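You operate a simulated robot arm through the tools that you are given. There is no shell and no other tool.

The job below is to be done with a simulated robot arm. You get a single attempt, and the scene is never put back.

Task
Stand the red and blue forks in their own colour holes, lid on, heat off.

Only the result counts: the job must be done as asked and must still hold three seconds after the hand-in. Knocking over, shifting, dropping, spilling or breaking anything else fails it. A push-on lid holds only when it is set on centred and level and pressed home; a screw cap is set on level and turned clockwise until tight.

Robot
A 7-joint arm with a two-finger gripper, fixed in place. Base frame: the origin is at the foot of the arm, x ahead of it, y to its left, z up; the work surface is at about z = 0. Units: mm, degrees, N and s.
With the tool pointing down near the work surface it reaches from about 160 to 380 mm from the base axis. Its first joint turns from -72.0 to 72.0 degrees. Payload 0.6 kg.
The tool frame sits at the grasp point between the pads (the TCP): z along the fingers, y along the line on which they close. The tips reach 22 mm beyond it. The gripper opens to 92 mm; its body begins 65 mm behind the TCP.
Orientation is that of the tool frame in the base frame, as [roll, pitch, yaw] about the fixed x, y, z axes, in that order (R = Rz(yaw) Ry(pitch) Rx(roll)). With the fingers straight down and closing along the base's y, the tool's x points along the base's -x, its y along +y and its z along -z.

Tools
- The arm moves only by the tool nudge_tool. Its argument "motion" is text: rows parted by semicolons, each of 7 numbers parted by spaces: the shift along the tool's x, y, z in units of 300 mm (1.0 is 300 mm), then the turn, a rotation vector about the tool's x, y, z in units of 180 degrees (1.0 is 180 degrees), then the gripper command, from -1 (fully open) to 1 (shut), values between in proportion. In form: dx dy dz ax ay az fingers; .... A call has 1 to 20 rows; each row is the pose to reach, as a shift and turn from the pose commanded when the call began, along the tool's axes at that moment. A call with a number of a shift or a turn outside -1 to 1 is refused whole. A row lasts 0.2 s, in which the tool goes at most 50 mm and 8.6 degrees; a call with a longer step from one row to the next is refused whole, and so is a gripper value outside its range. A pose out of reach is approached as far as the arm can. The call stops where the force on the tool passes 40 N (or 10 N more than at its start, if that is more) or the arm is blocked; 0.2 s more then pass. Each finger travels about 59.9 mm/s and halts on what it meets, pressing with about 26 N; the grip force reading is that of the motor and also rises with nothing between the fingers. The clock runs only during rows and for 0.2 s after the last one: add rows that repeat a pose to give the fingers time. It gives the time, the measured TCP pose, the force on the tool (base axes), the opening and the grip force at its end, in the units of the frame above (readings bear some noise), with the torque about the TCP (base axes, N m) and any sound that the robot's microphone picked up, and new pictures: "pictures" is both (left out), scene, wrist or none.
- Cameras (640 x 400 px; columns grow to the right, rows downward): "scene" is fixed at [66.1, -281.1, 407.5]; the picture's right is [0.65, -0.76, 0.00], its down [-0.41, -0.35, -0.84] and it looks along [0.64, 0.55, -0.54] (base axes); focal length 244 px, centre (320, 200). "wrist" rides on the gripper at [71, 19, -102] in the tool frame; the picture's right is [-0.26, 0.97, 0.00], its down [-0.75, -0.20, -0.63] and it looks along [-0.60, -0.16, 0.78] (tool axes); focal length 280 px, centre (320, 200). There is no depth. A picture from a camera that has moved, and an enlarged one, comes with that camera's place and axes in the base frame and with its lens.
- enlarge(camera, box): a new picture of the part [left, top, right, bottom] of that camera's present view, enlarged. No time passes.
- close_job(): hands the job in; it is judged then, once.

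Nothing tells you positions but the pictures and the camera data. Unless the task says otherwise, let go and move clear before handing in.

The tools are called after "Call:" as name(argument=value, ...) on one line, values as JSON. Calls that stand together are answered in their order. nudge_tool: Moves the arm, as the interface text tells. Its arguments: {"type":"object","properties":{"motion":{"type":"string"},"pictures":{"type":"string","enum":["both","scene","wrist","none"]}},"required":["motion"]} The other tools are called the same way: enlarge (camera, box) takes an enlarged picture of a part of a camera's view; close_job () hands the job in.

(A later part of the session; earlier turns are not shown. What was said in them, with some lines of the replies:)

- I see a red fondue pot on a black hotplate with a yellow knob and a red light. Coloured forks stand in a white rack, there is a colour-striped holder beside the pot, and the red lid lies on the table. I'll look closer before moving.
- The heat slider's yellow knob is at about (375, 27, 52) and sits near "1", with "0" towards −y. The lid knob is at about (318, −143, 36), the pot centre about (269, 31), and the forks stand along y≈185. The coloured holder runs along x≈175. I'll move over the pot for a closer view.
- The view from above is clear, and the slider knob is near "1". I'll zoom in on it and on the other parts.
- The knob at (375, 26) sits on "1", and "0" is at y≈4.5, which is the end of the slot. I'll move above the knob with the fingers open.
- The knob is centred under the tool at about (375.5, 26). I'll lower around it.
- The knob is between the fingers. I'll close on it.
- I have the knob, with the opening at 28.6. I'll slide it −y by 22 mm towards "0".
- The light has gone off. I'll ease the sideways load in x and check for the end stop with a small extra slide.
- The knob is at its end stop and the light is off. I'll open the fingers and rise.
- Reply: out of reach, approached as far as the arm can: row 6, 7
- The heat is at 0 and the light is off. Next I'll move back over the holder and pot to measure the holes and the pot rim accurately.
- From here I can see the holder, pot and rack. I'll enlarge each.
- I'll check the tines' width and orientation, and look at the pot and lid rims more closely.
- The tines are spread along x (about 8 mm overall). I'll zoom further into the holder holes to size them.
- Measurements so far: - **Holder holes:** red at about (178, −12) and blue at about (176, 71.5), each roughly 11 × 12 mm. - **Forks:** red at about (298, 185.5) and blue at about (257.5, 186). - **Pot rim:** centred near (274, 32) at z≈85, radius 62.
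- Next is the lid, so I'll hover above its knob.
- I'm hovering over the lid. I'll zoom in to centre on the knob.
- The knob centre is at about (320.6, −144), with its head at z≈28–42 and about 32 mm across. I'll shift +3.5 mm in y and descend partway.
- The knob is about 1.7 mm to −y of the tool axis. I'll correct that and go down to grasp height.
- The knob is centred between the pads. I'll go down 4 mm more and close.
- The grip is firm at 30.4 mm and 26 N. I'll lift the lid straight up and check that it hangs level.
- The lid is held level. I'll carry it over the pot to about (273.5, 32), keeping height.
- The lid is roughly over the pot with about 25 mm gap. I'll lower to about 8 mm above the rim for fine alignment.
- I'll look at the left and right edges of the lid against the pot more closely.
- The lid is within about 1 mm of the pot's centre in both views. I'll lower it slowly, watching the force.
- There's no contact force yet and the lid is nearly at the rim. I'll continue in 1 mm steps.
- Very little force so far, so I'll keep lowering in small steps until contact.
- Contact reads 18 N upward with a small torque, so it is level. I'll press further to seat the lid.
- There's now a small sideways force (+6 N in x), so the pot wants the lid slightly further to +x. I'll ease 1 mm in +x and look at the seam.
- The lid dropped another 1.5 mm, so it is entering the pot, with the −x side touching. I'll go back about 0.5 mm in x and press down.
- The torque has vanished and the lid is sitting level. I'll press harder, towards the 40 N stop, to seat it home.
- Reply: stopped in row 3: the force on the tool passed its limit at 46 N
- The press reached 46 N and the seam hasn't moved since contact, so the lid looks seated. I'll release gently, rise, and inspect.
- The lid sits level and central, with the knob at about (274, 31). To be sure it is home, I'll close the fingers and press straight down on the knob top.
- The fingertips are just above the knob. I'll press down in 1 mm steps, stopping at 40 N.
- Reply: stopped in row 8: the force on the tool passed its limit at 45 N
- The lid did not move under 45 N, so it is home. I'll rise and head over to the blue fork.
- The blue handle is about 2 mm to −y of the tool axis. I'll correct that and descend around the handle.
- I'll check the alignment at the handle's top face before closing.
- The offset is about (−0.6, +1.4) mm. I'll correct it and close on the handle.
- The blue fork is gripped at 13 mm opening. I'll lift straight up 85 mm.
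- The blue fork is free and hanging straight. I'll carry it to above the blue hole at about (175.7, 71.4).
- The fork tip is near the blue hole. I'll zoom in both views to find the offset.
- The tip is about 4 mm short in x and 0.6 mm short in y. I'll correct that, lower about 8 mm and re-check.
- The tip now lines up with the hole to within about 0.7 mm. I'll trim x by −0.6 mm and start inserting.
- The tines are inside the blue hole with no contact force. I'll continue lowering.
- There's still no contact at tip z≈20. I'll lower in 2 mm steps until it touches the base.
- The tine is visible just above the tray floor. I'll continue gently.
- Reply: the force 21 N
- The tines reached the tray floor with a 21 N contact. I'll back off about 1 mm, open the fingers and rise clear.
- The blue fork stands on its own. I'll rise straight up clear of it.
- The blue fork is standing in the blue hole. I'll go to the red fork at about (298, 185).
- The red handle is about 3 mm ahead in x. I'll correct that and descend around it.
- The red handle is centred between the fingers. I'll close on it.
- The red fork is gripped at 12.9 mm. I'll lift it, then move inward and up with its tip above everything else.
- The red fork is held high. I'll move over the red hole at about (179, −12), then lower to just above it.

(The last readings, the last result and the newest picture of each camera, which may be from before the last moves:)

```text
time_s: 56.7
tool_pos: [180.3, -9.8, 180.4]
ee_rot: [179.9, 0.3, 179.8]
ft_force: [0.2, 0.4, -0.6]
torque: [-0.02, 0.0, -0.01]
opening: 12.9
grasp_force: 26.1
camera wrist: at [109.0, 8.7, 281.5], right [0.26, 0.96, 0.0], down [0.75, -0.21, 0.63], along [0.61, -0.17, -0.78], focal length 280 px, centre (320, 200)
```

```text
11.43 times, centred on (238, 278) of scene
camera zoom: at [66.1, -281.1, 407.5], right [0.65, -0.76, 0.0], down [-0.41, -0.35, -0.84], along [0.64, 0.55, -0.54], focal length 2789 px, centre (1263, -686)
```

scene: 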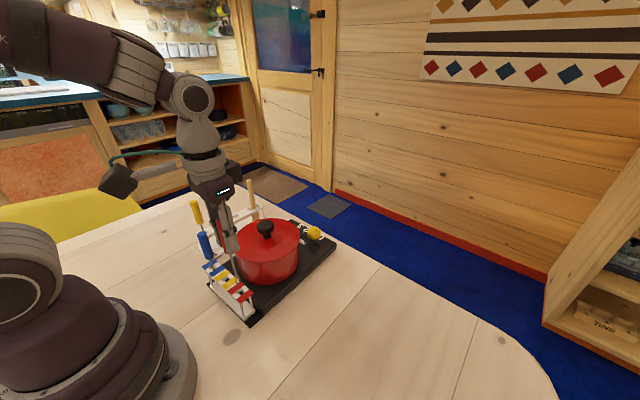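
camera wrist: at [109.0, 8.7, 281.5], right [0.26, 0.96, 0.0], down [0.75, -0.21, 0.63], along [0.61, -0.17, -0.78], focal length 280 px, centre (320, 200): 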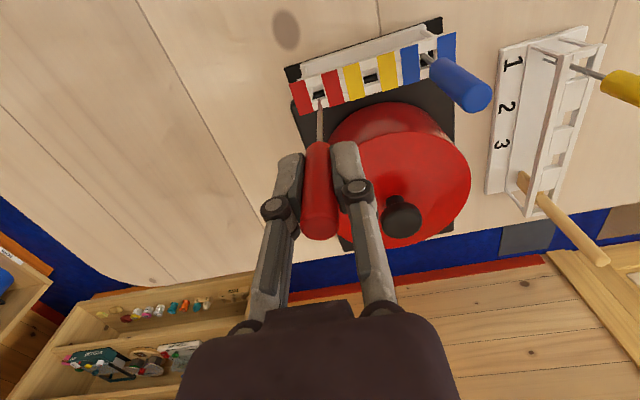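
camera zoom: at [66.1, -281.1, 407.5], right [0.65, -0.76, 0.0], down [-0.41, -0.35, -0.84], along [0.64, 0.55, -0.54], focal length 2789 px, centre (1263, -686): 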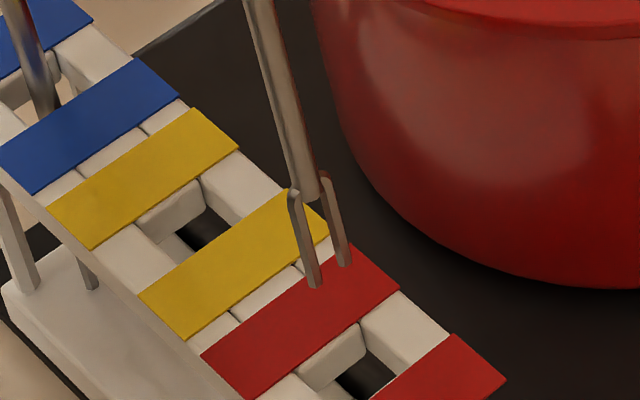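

The tip is about (+1.2, +2.1) mm off the red hole centre. I'll correct that and lower about 8 mm to re-check.

Call:
nudge_tool(motion="0.004 -0.007 0.01 0 0 0 0.8; 0.004 -0.007 0.02 0 0 0 0.8; 0.004 -0.007 0.027 0 0 0 0.8; 0.004 -0.007 0.027 0 0 0 0.8; 0.004 -0.007 0.027 0 0 0 0.8", pictures="none")

Call:
enlarge(camera="wrist", box=[295, 75, 355, 125])

Call:
enlarge(camera="scene", box=[220, 265, 255, 300])

```text
time_s: 57.9
tool_pos: [179.8, -11.6, 173.2]
ee_rot: [-180.0, 0.3, 179.8]
ft_force: [0.2, 0.9, 0.8]
torque: [0.01, 0.0, 0.0]
opening: 13.0
grasp_force: 26.4
```

```text
8.00 times, centred on (325, 100) of wrist
camera zoom: at [108.6, 6.5, 274.1], right [0.26, 0.96, 0.0], down [0.75, -0.21, 0.63], along [0.61, -0.17, -0.78], focal length 2243 px, centre (280, 1000)
```

zoom: 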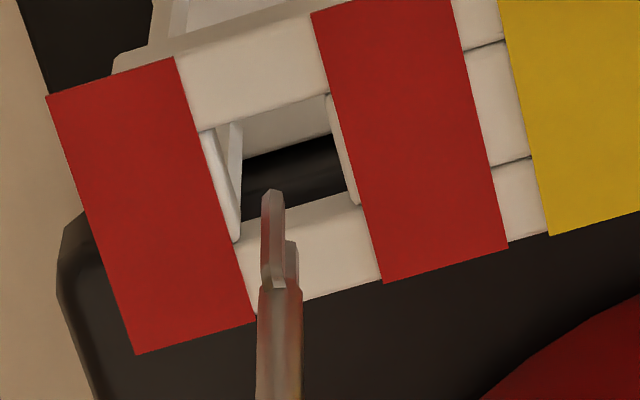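

```text
11.43 times, centred on (238, 282) of scene
camera zoom: at [66.1, -281.1, 407.5], right [0.65, -0.76, 0.0], down [-0.41, -0.35, -0.84], along [0.64, 0.55, -0.54], focal length 2789 px, centre (1263, -743)
```

zoom: 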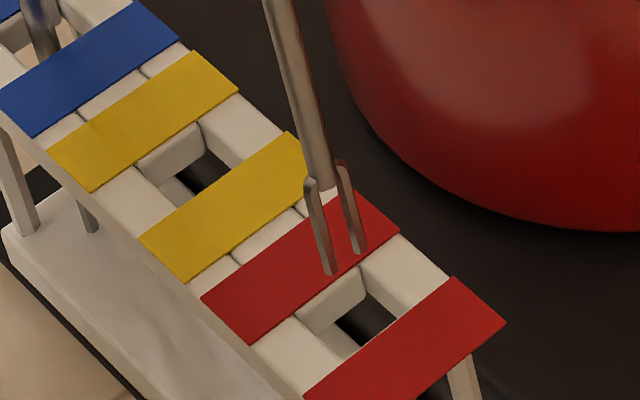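

The alignment is within about 0.6 mm in x. I'll trim slightly and begin inserting.

Call:
nudge_tool(motion="0.0013 0.0013 0.0 0 0 0 0.8; 0.0013 0.0013 0.02 0 0 0 0.8; 0.0013 0.0013 0.04 0 0 0 0.8; 0.0013 0.0013 0.06 0 0 0 0.8; 0.0013 0.0013 0.06 0 0 0 0.8", pictures="none")

Call:
enlarge(camera="wrist", box=[295, 75, 355, 125])

Call:
enlarge(camera="scene", box=[220, 265, 255, 300])

```text
time_s: 59.1
tool_pos: [179.2, -11.6, 153.7]
ee_rot: [180.0, 0.3, 179.9]
ft_force: [0.5, 0.4, -0.3]
torque: [0.01, 0.02, 0.02]
opening: 13.0
grasp_force: 25.8
```

```text
8.00 times, centred on (325, 100) of wrist
camera zoom: at [108.2, 6.7, 255.4], right [0.26, 0.96, 0.0], down [0.75, -0.21, 0.63], along [0.61, -0.17, -0.78], focal length 2243 px, centre (280, 1000)
```

zoom: 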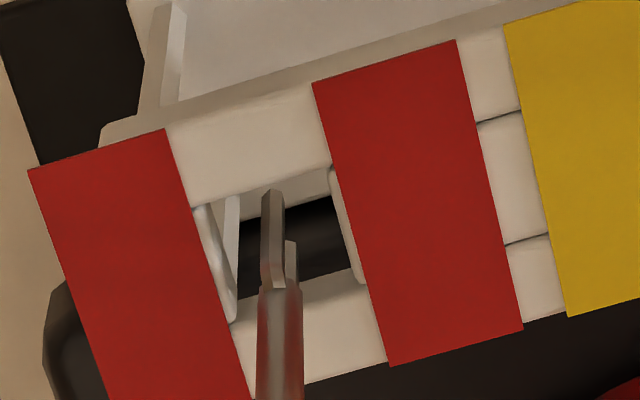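

```text
11.43 times, centred on (238, 282) of scene
camera zoom: at [66.1, -281.1, 407.5], right [0.65, -0.76, 0.0], down [-0.41, -0.35, -0.84], along [0.64, 0.55, -0.54], focal length 2789 px, centre (1263, -743)
```

zoom: 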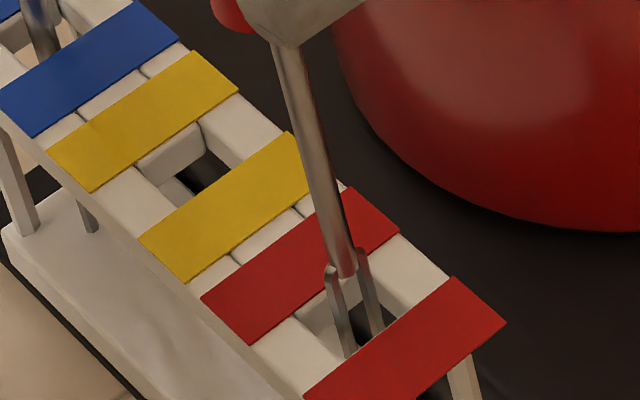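

The tines are in the red hole with no contact force. I'll continue lowering.

Call:
nudge_tool(motion="0 0 0.025 0 0 0 0.8; 0 0 0.05 0 0 0 0.8; 0 0 0.075 0 0 0 0.8; 0 0 0.1 0 0 0 0.8; 0 0 0.125 0 0 0 0.8; 0 0 0.125 0 0 0 0.8", pictures="none")

Call:
enlarge(camera="scene", box=[200, 220, 270, 310])

Call:
enlarge(camera="wrist", box=[280, 50, 360, 130])

```text
time_s: 60.5
tool_pos: [180.2, -11.5, 117.1]
ee_rot: [-180.0, 0.4, 179.9]
ft_force: [0.3, -0.1, 0.6]
torque: [0.01, 0.02, 0.04]
opening: 13.2
grasp_force: 25.9
```

```text
4.44 times, centred on (235, 265) of scene
camera zoom: at [66.1, -281.1, 407.5], right [0.65, -0.76, 0.0], down [-0.41, -0.35, -0.84], along [0.64, 0.55, -0.54], focal length 1085 px, centre (698, -89)
```

zoom: 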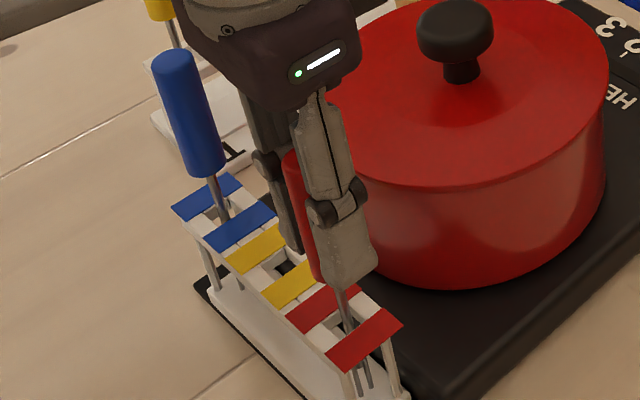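

```text
5.00 times, centred on (320, 90) of wrist
camera zoom: at [108.9, 6.8, 218.4], right [0.26, 0.96, 0.0], down [0.75, -0.21, 0.63], along [0.61, -0.17, -0.78], focal length 1402 px, centre (320, 750)
```

zoom: 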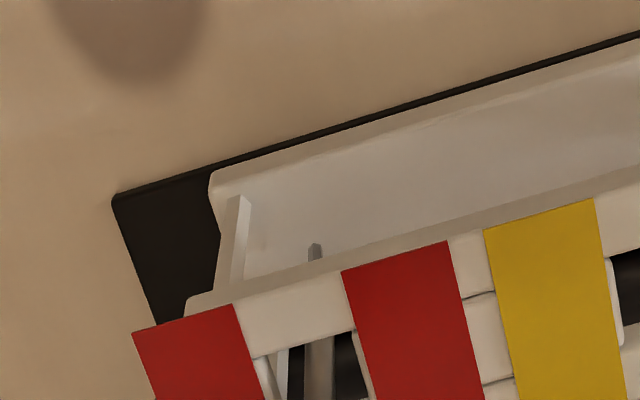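

The red tines are near the tray floor. I'll continue with small steps.

Call:
nudge_tool(motion="0 0 0.006 0 0 0 0.8; 0 0 0.012 0 0 0 0.8; 0 0 0.017 0 0 0 0.8; 0 0 0.021 0 0 0 0.8; 0 0 0.021 0 0 0 0.8", pictures="none")

Call:
enlarge(camera="wrist", box=[280, 50, 360, 130])

```text
time_s: 61.7
tool_pos: [180.3, -11.7, 110.7]
ee_rot: [179.9, 0.3, 179.8]
ft_force: [0.5, -0.3, 19.2]
torque: [0.02, -0.07, -0.03]
opening: 12.8
grasp_force: 25.8
```

```text
5.00 times, centred on (320, 90) of wrist
camera zoom: at [109.0, 6.5, 211.6], right [0.26, 0.96, 0.0], down [0.75, -0.21, 0.63], along [0.61, -0.17, -0.78], focal length 1402 px, centre (320, 750)
```

zoom: 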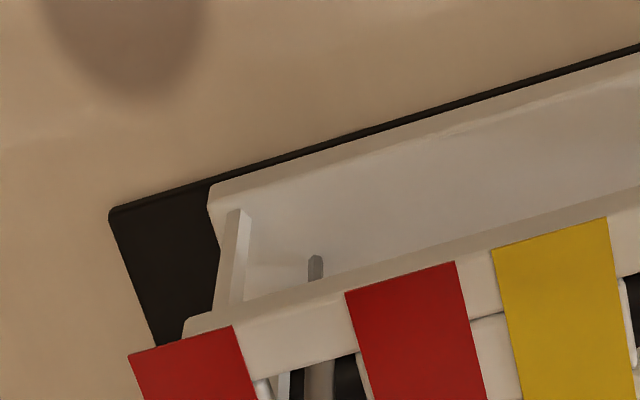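

Contact with the tray floor reads 19 N. I'll back off 1.2 mm, open the fingers gently, then rise clear.

Call:
nudge_tool(motion="0 0 -0.0027 0 0 0 0.8; 0 0 -0.004 0 0 0 0.8; 0 0 -0.004 0 0 0 0.6; 0 0 -0.004 0 0 0 0.4; 0 0 -0.004 0 0 0 0.2; 0 0 -0.004 0 0 0 0.2", pictures="wrist")

Call:
enlarge(camera="scene", box=[195, 190, 285, 310])

```text
time_s: 63.1
tool_pos: [179.0, -12.1, 111.1]
ee_rot: [-180.0, 0.3, 179.9]
ft_force: [0.2, 0.1, -0.4]
torque: [-0.04, -0.01, 0.01]
opening: 36.9
grasp_force: 0.0
camera wrist: at [108.8, 6.5, 212.5], right [0.26, 0.96, 0.0], down [0.75, -0.21, 0.63], along [0.61, -0.17, -0.78], focal length 280 px, centre (320, 200)
```

wrist: 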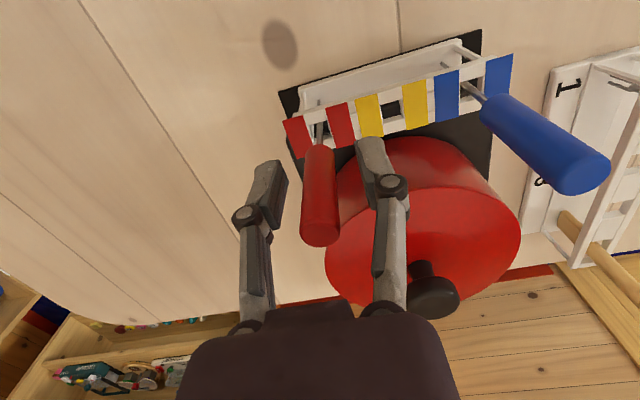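

```text
3.33 times, centred on (240, 250) of scene
camera zoom: at [66.1, -281.1, 407.5], right [0.65, -0.76, 0.0], down [-0.41, -0.35, -0.84], along [0.64, 0.55, -0.54], focal length 813 px, centre (587, 33)
```

zoom: 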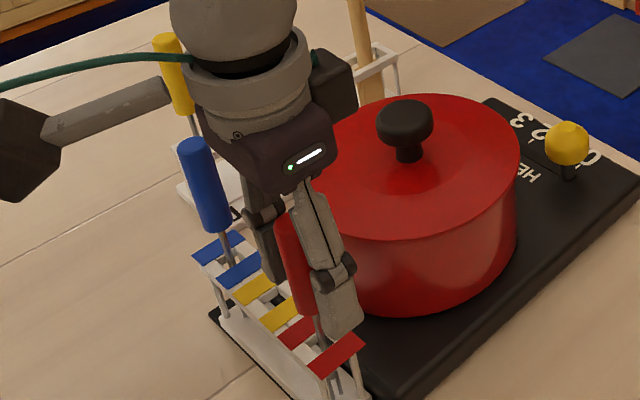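

The red fork stands between the open fingers. I'll rise straight up.

Call:
nudge_tool(motion="0 0 -0.06 0 0 0 0.2; 0 0 -0.15 0 0 0 0.2; 0 0 -0.25 0 0 0 0.2; 0 0 -0.35 0 0 0 0.2; 0 0 -0.45 0 0 0 0.2; 0 0 -0.45 0 0 0 0.2; 0 0 -0.45 0 0 0 0.2")

Call:
enlarge(camera="scene", box=[180, 170, 340, 310])

Call:
enlarge(camera="scene", box=[190, 220, 260, 310])

Call:
enlarge(camera="wrist", box=[230, 30, 480, 220])

```text
time_s: 64.7
tool_pos: [178.7, -11.1, 244.7]
ee_rot: [-179.9, 0.3, 179.8]
ft_force: [-0.2, -0.2, -0.9]
torque: [-0.03, 0.03, -0.01]
opening: 37.0
grasp_force: 0.0
camera wrist: at [106.9, 7.4, 346.0], right [0.26, 0.96, 0.0], down [0.75, -0.21, 0.63], along [0.61, -0.17, -0.78], focal length 280 px, centre (320, 200)
```

scene: 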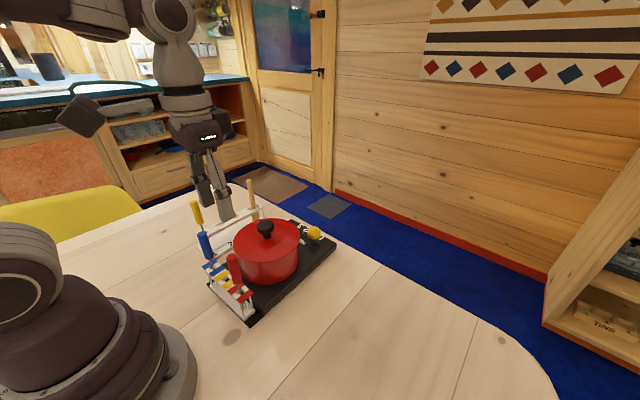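
wrist: 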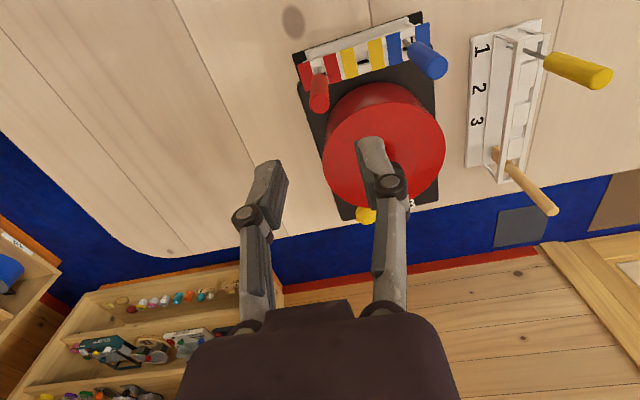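

```text
2.86 times, centred on (260, 240) of scene
camera zoom: at [66.1, -281.1, 407.5], right [0.65, -0.76, 0.0], down [-0.41, -0.35, -0.84], along [0.64, 0.55, -0.54], focal length 697 px, centre (491, 86)
```

zoom: 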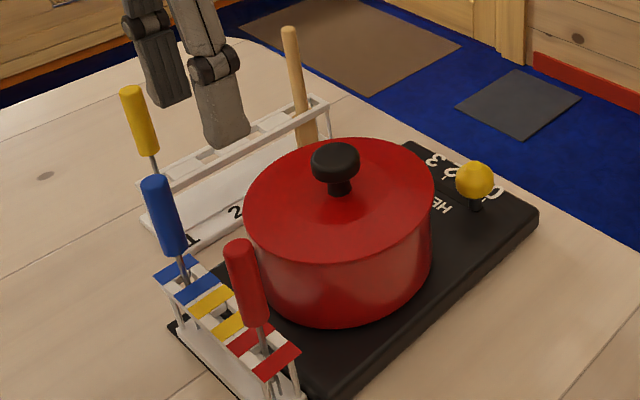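

```text
4.44 times, centred on (225, 265) of scene
camera zoom: at [66.1, -281.1, 407.5], right [0.65, -0.76, 0.0], down [-0.41, -0.35, -0.84], along [0.64, 0.55, -0.54], focal length 1085 px, centre (742, -89)
```

zoom: 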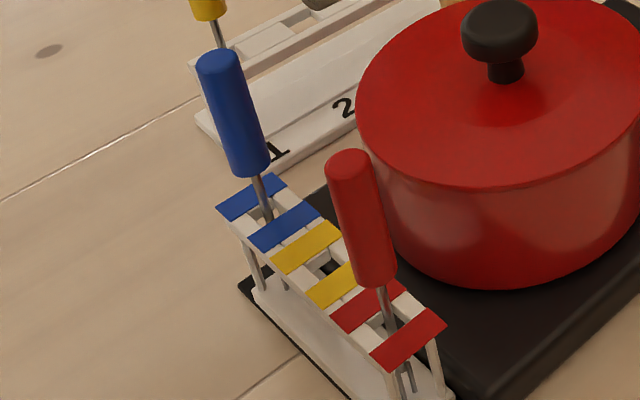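

```text
2.11 times, centred on (355, 125) of wrist
camera zoom: at [106.9, 7.4, 346.0], right [0.26, 0.96, 0.0], down [0.75, -0.21, 0.63], along [0.61, -0.17, -0.78], focal length 590 px, centre (246, 358)
```

zoom: 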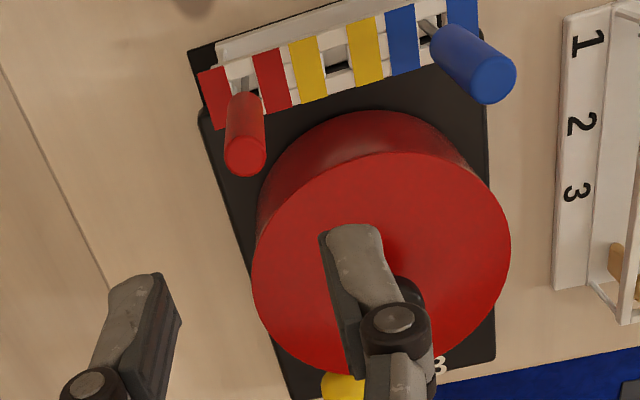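

Both forks stand in their own colour holes. I'll check that the lid is level all round, that the heat knob is at 0, and that nothing else moved.

Call:
enlarge(camera="scene", box=[220, 190, 320, 290])

Call:
enlarge(camera="scene", box=[255, 210, 285, 235])

Call:
enlarge(camera="scene", box=[285, 215, 320, 255])

Call:
enlarge(camera="wrist", box=[290, 60, 460, 230])

```text
4.00 times, centred on (270, 240) of scene
camera zoom: at [66.1, -281.1, 407.5], right [0.65, -0.76, 0.0], down [-0.41, -0.35, -0.84], along [0.64, 0.55, -0.54], focal length 976 px, centre (520, 40)
```

zoom: 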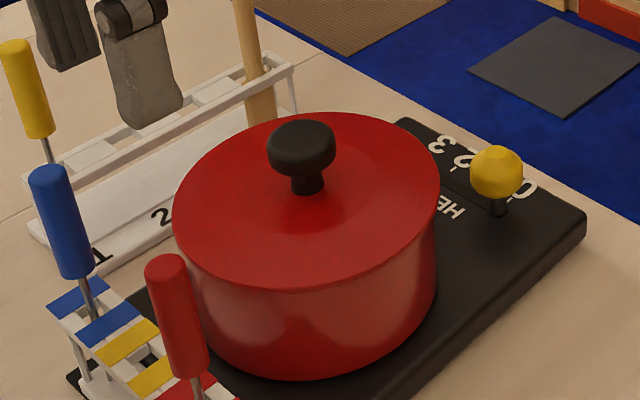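

```text
16.00 times, centred on (270, 222) of scene
camera zoom: at [66.1, -281.1, 407.5], right [0.65, -0.76, 0.0], down [-0.41, -0.35, -0.84], along [0.64, 0.55, -0.54], focal length 3904 px, centre (1120, -160)
```

zoom: 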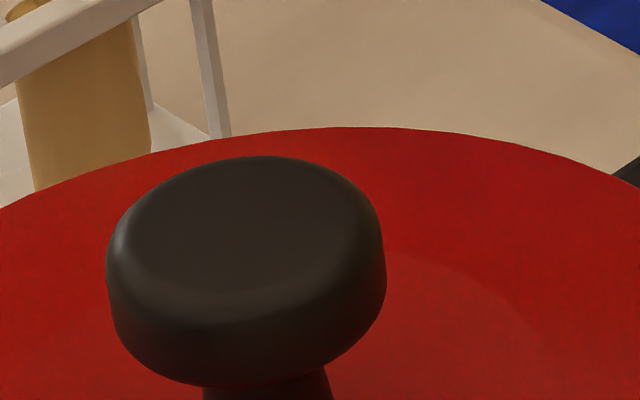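

```text
10.00 times, centred on (302, 235) of scene
camera zoom: at [66.1, -281.1, 407.5], right [0.65, -0.76, 0.0], down [-0.41, -0.35, -0.84], along [0.64, 0.55, -0.54], focal length 2440 px, centre (495, -150)
```

zoom: 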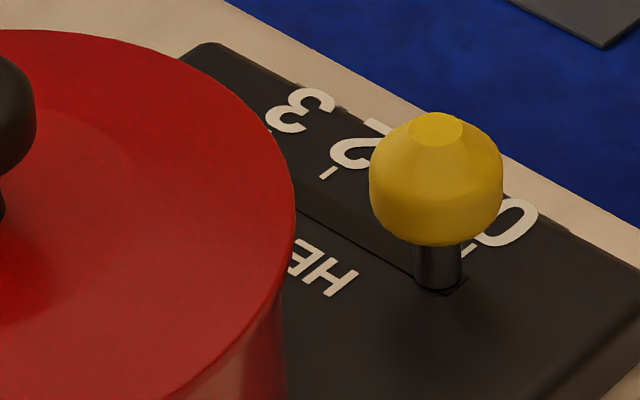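

```text
2.35 times, centred on (375, 145) of wrist
camera zoom: at [106.9, 7.4, 346.0], right [0.26, 0.96, 0.0], down [0.75, -0.21, 0.63], along [0.61, -0.17, -0.78], focal length 660 px, centre (191, 329)
```

zoom: 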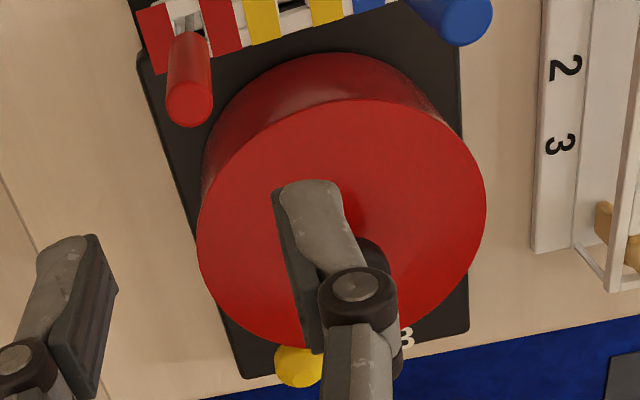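

The forks and heat knob look right. I want to be sure the lid is fully home, so I'll inspect the seam at the pot's silhouettes.

Call:
enlarge(camera="scene", box=[230, 240, 242, 252])

Call:
enlarge(camera="scene", box=[290, 238, 302, 250])

Call:
enlarge(camera="scene", box=[262, 258, 274, 268])

```text
16.00 times, centred on (236, 246) of scene
camera zoom: at [66.1, -281.1, 407.5], right [0.65, -0.76, 0.0], down [-0.41, -0.35, -0.84], along [0.64, 0.55, -0.54], focal length 3904 px, centre (1664, -536)
```

zoom: 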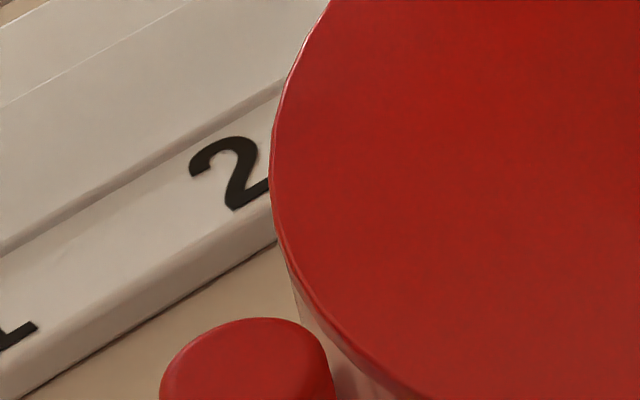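

```text
16.00 times, centred on (296, 244) of scene
camera zoom: at [66.1, -281.1, 407.5], right [0.65, -0.76, 0.0], down [-0.41, -0.35, -0.84], along [0.64, 0.55, -0.54], focal length 3904 px, centre (704, -504)
```

zoom: 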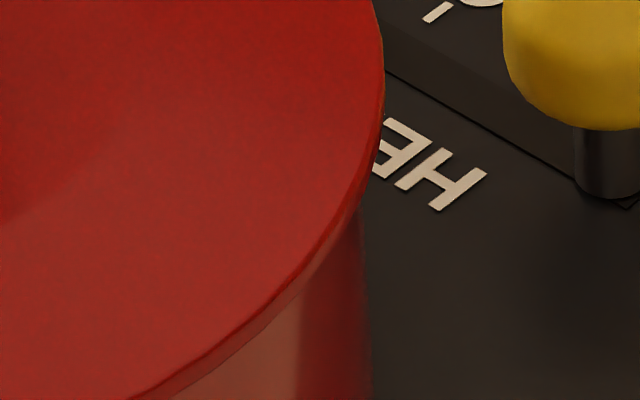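

```text
16.00 times, centred on (268, 263) of scene
camera zoom: at [66.1, -281.1, 407.5], right [0.65, -0.76, 0.0], down [-0.41, -0.35, -0.84], along [0.64, 0.55, -0.54], focal length 3904 px, centre (1152, -808)
```

zoom: 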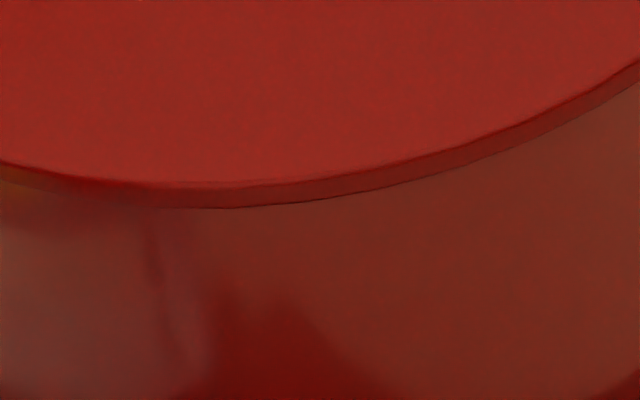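

The scene view can't show the underside of the lid edge. I'll move to the free side (−y) and tilt the wrist camera low to look at the seam, well away from everything.

Call:
nudge_tool(motion="-0.057 -0.1099 0 0 0 0 0.4; -0.114 -0.2198 0 0 0 0 0.7; -0.171 -0.3297 0 0 0 0 1; -0.171 -0.3297 0.04 -0.045 0 0 1; -0.171 -0.3297 0.08 -0.09 0 0 1; -0.171 -0.3297 0.12 -0.135 0 0 1; -0.171 -0.3297 0.16 -0.18 0 0 1; -0.171 -0.3297 0.2 -0.225 0 0 1; -0.171 -0.3297 0.24 -0.27 0 0 1; -0.171 -0.3297 0.28 -0.315 0 0 1; -0.171 -0.3297 0.315 -0.36 0 0 1; -0.171 -0.3297 0.315 -0.36 0 0 1; -0.171 -0.3297 0.315 -0.36 0 0 1")

```text
time_s: 66.7
tool_pos: [245.4, -112.2, 181.2]
ee_rot: [131.8, 1.7, 179.3]
ft_force: [31.8, 39.8, -49.5]
torque: [0.78, -1.5, -0.74]
opening: 0.0
grasp_force: 25.8
out of reach, approached as far as the arm can: row 8, 9, 10
stopped in row 10: the force on the tool passed its limit at 189 N (the readings are from after the stop); the commanded pose is now the measured one
camera wrist: at [171.7, -175.7, 261.5], right [0.25, 0.64, 0.73], down [0.74, -0.61, 0.28], along [0.63, 0.47, -0.62], focal length 280 px, centre (320, 200)
```

scene: 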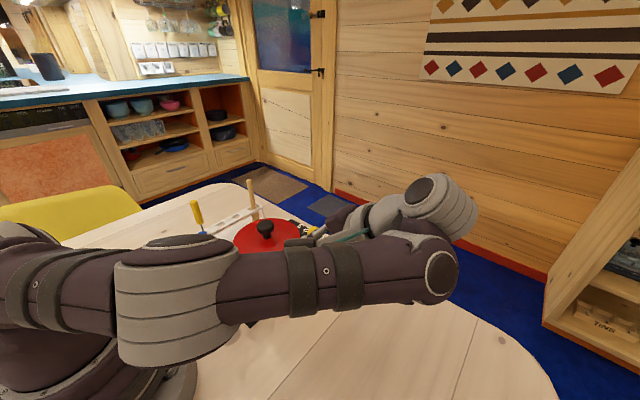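
wrist: 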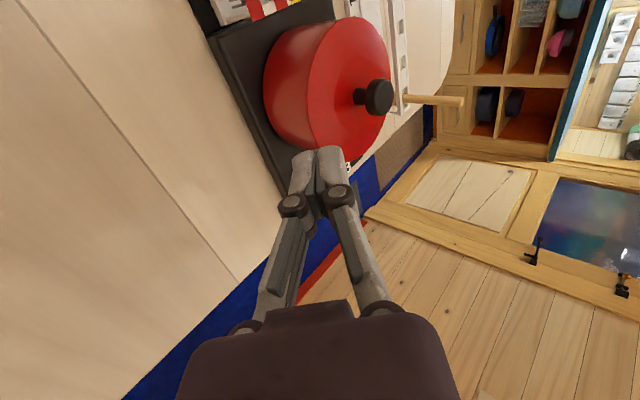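

The arm folded awkwardly and stopped on a high force. Before backing out, I'll look closely at what it is touching and check that nothing has moved.

Call:
enlarge(camera="scene", box=[100, 170, 480, 390])

Call:
enlarge(camera="wrist", box=[180, 0, 480, 200])

Call:
enlarge(camera="scene", box=[180, 180, 340, 260])

```text
1.68 times, centred on (290, 280) of scene
camera zoom: at [66.1, -281.1, 407.5], right [0.65, -0.76, 0.0], down [-0.41, -0.35, -0.84], along [0.64, 0.55, -0.54], focal length 411 px, centre (370, 65)
```

zoom: 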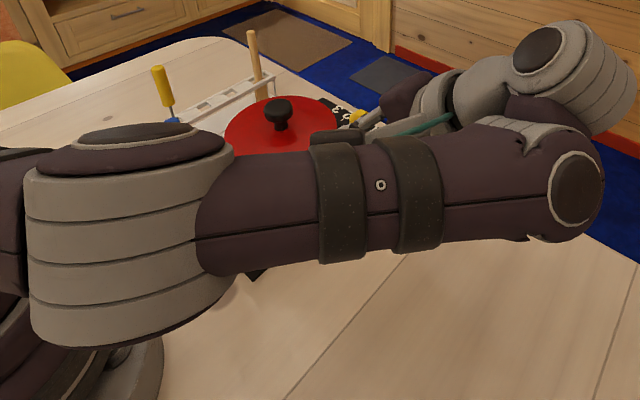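

```text
2.00 times, centred on (330, 100) of wrist
camera zoom: at [171.7, -175.7, 261.5], right [0.25, 0.64, 0.73], down [0.74, -0.61, 0.28], along [0.63, 0.47, -0.62], focal length 561 px, centre (300, 400)
```

zoom: 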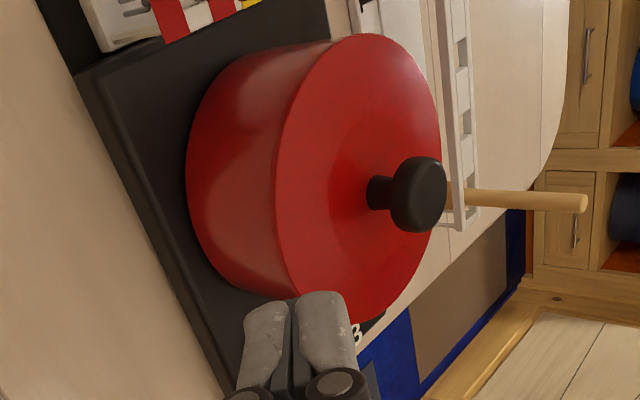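

```text
4.00 times, centred on (260, 220) of scene
camera zoom: at [66.1, -281.1, 407.5], right [0.65, -0.76, 0.0], down [-0.41, -0.35, -0.84], along [0.64, 0.55, -0.54], focal length 976 px, centre (560, 120)
```

zoom: 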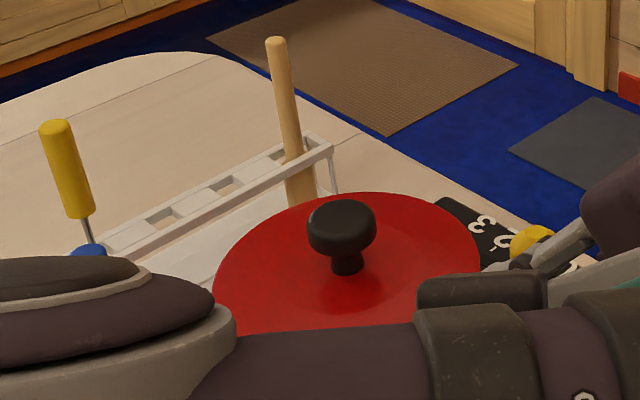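

It looks like the camera housing met the arm's own forearm; the pot, lid and rack are untouched. I'll back out gently by rotating the tool back upright in small steps.

Call:
nudge_tool(motion="0 0.006 0.006 0.022 0.001 0 1; 0 0.011 0.0124 0.0455 0.0018 0 1; 0 0.011 0.0124 0.0883 0.0035 0 1; 0 0.011 0.0124 0.0883 0.0035 0 1")

```text
time_s: 67.7
tool_pos: [244.6, -108.7, 181.8]
ee_rot: [147.8, 0.8, 179.8]
ft_force: [0.0, -0.4, 0.4]
torque: [0.0, -0.01, -0.02]
opening: 0.3
grasp_force: 26.3
camera wrist: at [172.4, -146.6, 276.7], right [0.26, 0.82, 0.52], down [0.75, -0.51, 0.43], along [0.61, 0.28, -0.74], focal length 280 px, centre (320, 200)
```

scene: 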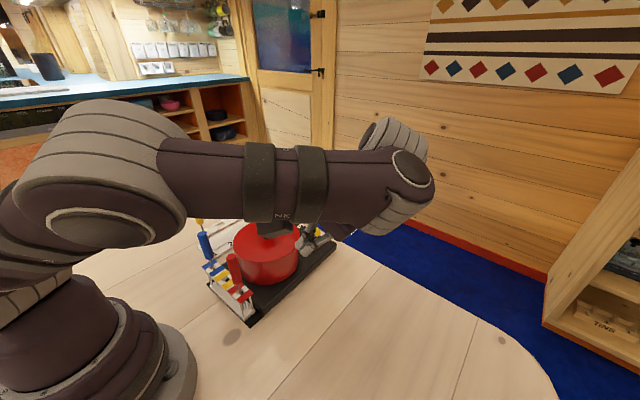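
wrist: 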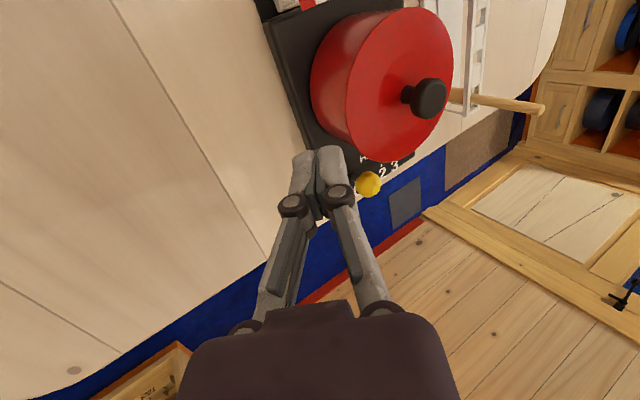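

The force is gone and the forks are still standing. I'll continue returning to upright and rise.

Call:
nudge_tool(motion="0 0.027 -0.042 0.045 0.0012 0 1; 0 0.053 -0.085 0.09 0.0025 0 1; 0 0.08 -0.127 0.135 0.0037 0 1; 0 0.107 -0.169 0.179 0.005 0 1; 0 0.107 -0.169 0.179 0.005 0 1")

Call:
enlarge(camera="scene", box=[180, 170, 340, 310])

```text
time_s: 68.9
tool_pos: [242.6, -109.1, 241.7]
ee_rot: [180.0, 0.0, 180.0]
ft_force: [0.5, 0.0, -0.8]
torque: [-0.01, 0.02, -0.04]
opening: 0.2
grasp_force: 25.8
camera wrist: at [172.8, -91.0, 344.0], right [0.26, 0.97, 0.0], down [0.75, -0.2, 0.63], along [0.6, -0.16, -0.78], focal length 280 px, centre (320, 200)
```

scene: 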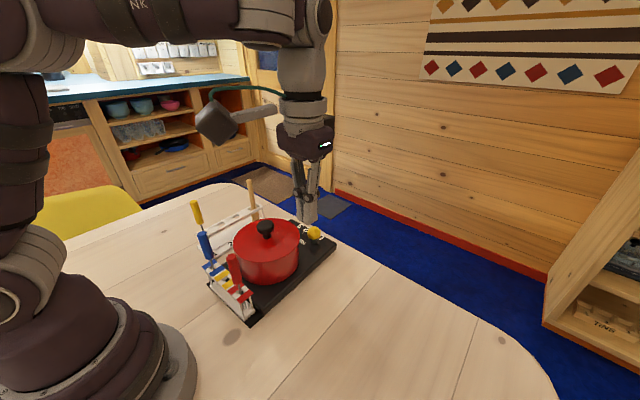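
wrist: 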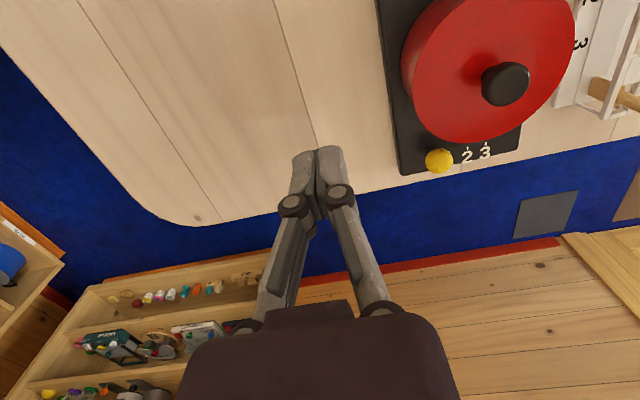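

```text
2.86 times, centred on (260, 240) of scene
camera zoom: at [66.1, -281.1, 407.5], right [0.65, -0.76, 0.0], down [-0.41, -0.35, -0.84], along [0.64, 0.55, -0.54], focal length 697 px, centre (491, 86)
```

zoom: 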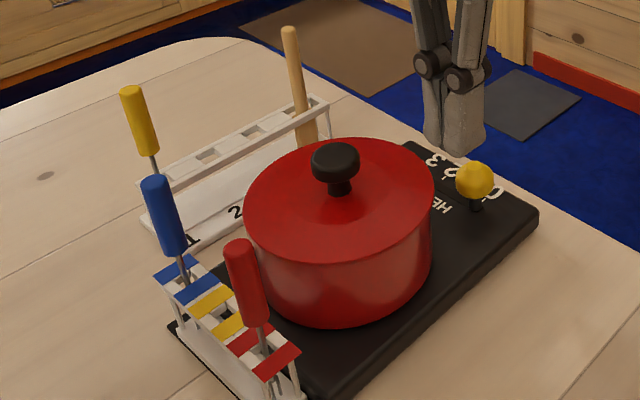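

Everything is intact and the tool is upright again. For a safer low view I'll keep the tool vertical, only yaw it, and look from the free −y side.

Call:
nudge_tool(motion="-0.0348 -0.0216 0.0382 0 0 -0.0417 1; -0.0695 -0.0433 0.0764 0 0 -0.0833 1; -0.1043 -0.0649 0.1146 0 0 -0.125 1; -0.139 -0.0865 0.1529 0 0 -0.1667 1; -0.1738 -0.1081 0.1911 0 0 -0.2083 1; -0.2085 -0.1298 0.2293 0 0 -0.25 1; -0.2433 -0.1514 0.2675 0 0 -0.2917 1; -0.278 -0.173 0.3057 0 0 -0.3333 1; -0.278 -0.173 0.3057 0 0 -0.3333 1")

```text
time_s: 70.9
tool_pos: [327.5, -159.4, 148.9]
ee_rot: [179.9, 0.1, -119.9]
ft_force: [0.4, -0.4, -0.3]
torque: [0.02, 0.04, -0.03]
opening: 0.0
grasp_force: 26.3
camera wrist: at [275.4, -212.4, 250.6], right [-0.71, 0.71, 0.0], down [0.55, 0.55, 0.63], along [0.44, 0.44, -0.78], focal length 280 px, centre (320, 200)
```

scene: 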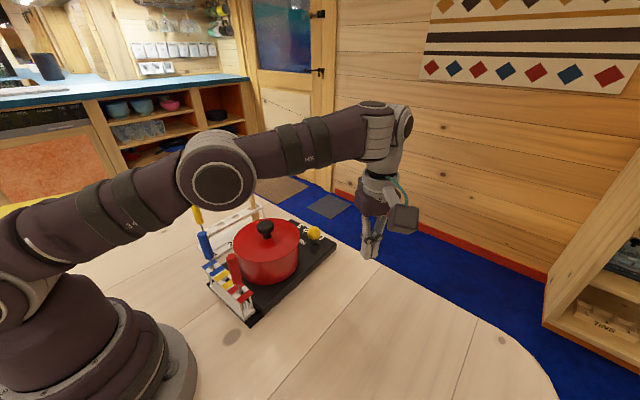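
wrist: 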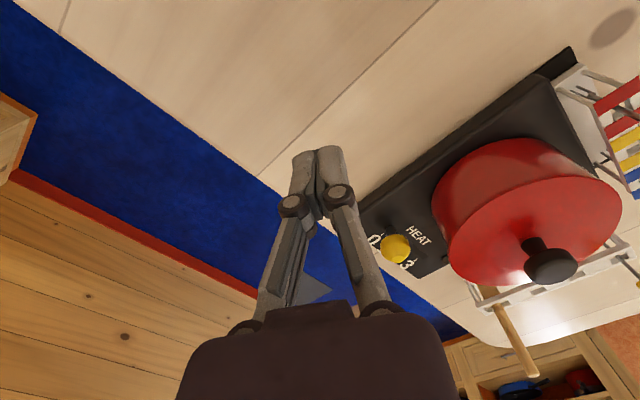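

This is a clean pose with a free line of sight. I'll lower here to see the seam almost edge-on.

Call:
nudge_tool(motion="0 0 0.09 0 0 0 1; 0 0 0.18 0 0 0 1; 0 0 0.27 0 0 0 1; 0 0 0.345 0 0 0 1; 0 0 0.345 0 0 0 1; 0 0 0.345 0 0 0 1")

Call:
enlarge(camera="wrist", box=[420, 180, 640, 340])

```text
time_s: 72.3
tool_pos: [328.5, -160.1, 45.9]
ee_rot: [-179.9, 0.1, -119.9]
ft_force: [-0.7, 1.1, -0.3]
torque: [0.01, 0.03, 0.01]
opening: 0.0
grasp_force: 26.4
camera wrist: at [276.2, -212.4, 148.1], right [-0.71, 0.71, 0.0], down [0.55, 0.55, 0.63], along [0.44, 0.44, -0.78], focal length 280 px, centre (320, 200)
```

scene: 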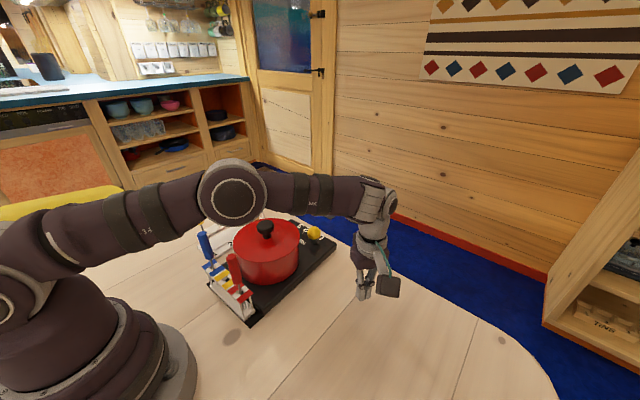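
wrist: 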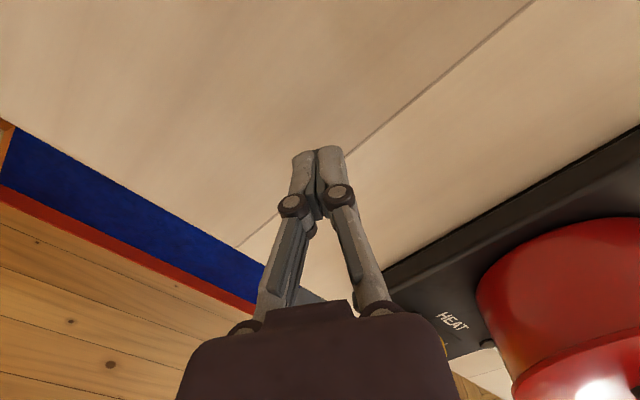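

```text
2.50 times, centred on (530, 260) of wrist
camera zoom: at [276.2, -212.4, 148.1], right [-0.71, 0.71, 0.0], down [0.55, 0.55, 0.63], along [0.44, 0.44, -0.78], focal length 701 px, centre (-205, 50)
```

zoom: 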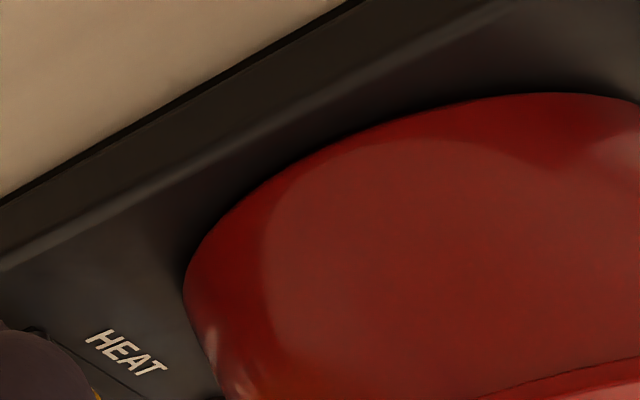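

Call:
enlarge(camera="wrist", box=[500, 310, 640, 400])

Call:
enlarge(camera="wrist", box=[580, 320, 640, 360])

Call:
enlarge(camera="wrist", box=[500, 355, 560, 400])

```text
4.44 times, centred on (570, 355) of wrist
camera zoom: at [276.2, -212.4, 148.1], right [-0.71, 0.71, 0.0], down [0.55, 0.55, 0.63], along [0.44, 0.44, -0.78], focal length 1246 px, centre (-791, -489)
```

zoom: 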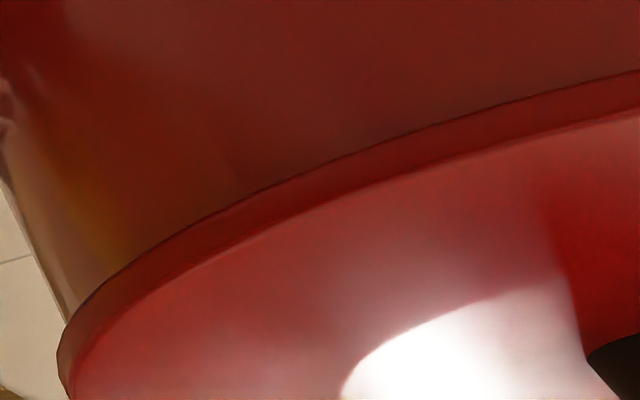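

```text
10.00 times, centred on (610, 340) of wrist
camera zoom: at [276.2, -212.4, 148.1], right [-0.71, 0.71, 0.0], down [0.55, 0.55, 0.63], along [0.44, 0.44, -0.78], focal length 2804 px, centre (-2580, -1200)
```

zoom: 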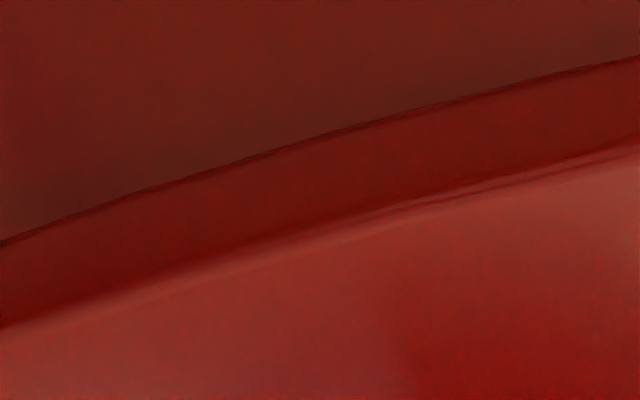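

```text
8.89 times, centred on (530, 378) of wrist
camera zoom: at [276.2, -212.4, 148.1], right [-0.71, 0.71, 0.0], down [0.55, 0.55, 0.63], along [0.44, 0.44, -0.78], focal length 2492 px, centre (-1547, -1378)
```

zoom: 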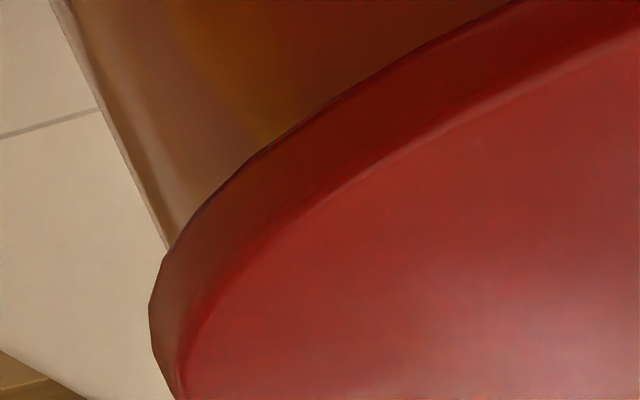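

The low view shows the lid edge resting directly on the pot wall with no gap, so it is home and level. I'll rise clear and take a last look.

Call:
nudge_tool(motion="0 0 -0.1 0 0 0 1; 0 0 -0.22 0 0 0 1; 0 0 -0.34 0 0 0 1; 0 0 -0.46 0 0 0 0.5; 0 0 -0.46 0 0 0 0; 0 0 -0.46 0 0 0 0")

Call:
enlarge(camera="scene", box=[180, 170, 340, 310])

Call:
enlarge(camera="wrist", box=[350, 40, 640, 340])

```text
time_s: 73.7
tool_pos: [326.9, -158.8, 184.1]
ee_rot: [179.9, 0.1, -120.0]
ft_force: [0.2, -0.5, 0.4]
torque: [0.02, 0.02, 0.02]
opening: 46.0
grasp_force: 0.0
camera wrist: at [275.1, -212.2, 284.9], right [-0.71, 0.71, 0.0], down [0.55, 0.55, 0.63], along [0.44, 0.44, -0.78], focal length 280 px, centre (320, 200)
```

scene: 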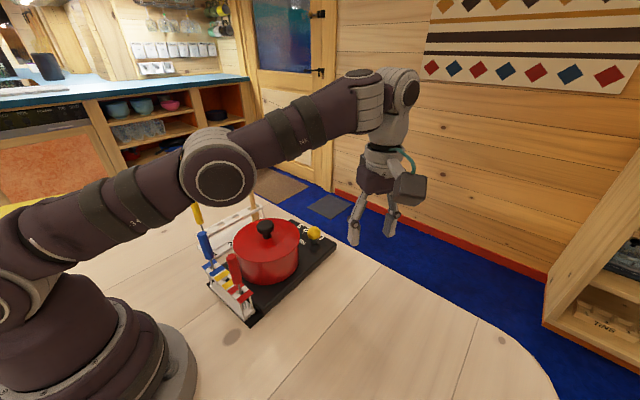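
wrist: 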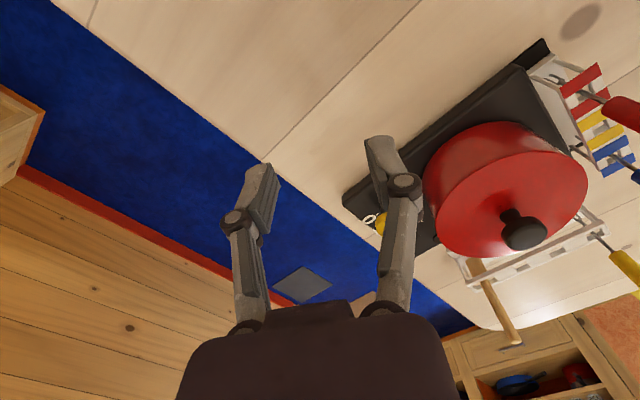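

```text
2.86 times, centred on (260, 240) of scene
camera zoom: at [66.1, -281.1, 407.5], right [0.65, -0.76, 0.0], down [-0.41, -0.35, -0.84], along [0.64, 0.55, -0.54], focal length 697 px, centre (491, 86)
```

zoom: 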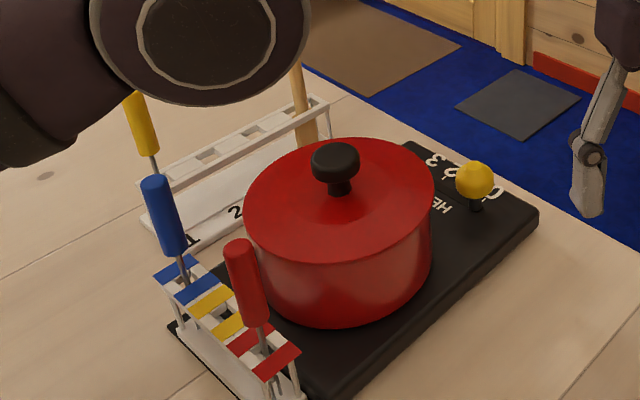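

```text
1.33 times, centred on (495, 190) of wrist
camera zoom: at [275.1, -212.2, 284.9], right [-0.71, 0.71, 0.0], down [0.55, 0.55, 0.63], along [0.44, 0.44, -0.78], focal length 374 px, centre (87, 213)
```

zoom: 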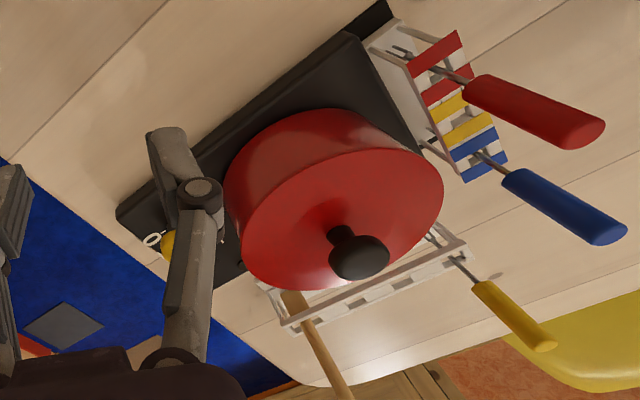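

Both views show the blue fork in the blue hole and the red fork in the red hole. The lid is level and seated, and the slider is at 0 with its light off. The yellow fork and wooden stick are undisturbed and the arm is clear, so I'm handing the job in.

Call:
close_job()

```text
The job is handed in.
```

The job is handed in: both forks are in their own holes, the lid is on and the heat is off. No judging result came back with the hand-in.

- **Forks:** The blue fork stands in the blue hole and the red fork in the red hole. Both stayed standing after I let go.
- **Lid:** It sits level and centred on the pot, pressed down to about 45 N. A low-angle view showed no gap at the rim on the side I could see.
- **Heat:** The slider is at "0" against its end stop, and the red light went off.

While I was moving to check the lid, the arm folded too far. It stopped on a high force, peaking at 189 N, probably its own camera housing against the forearm. I backed it out, and every picture since shows the pot, lid, forks, rack and hotplate where they were.
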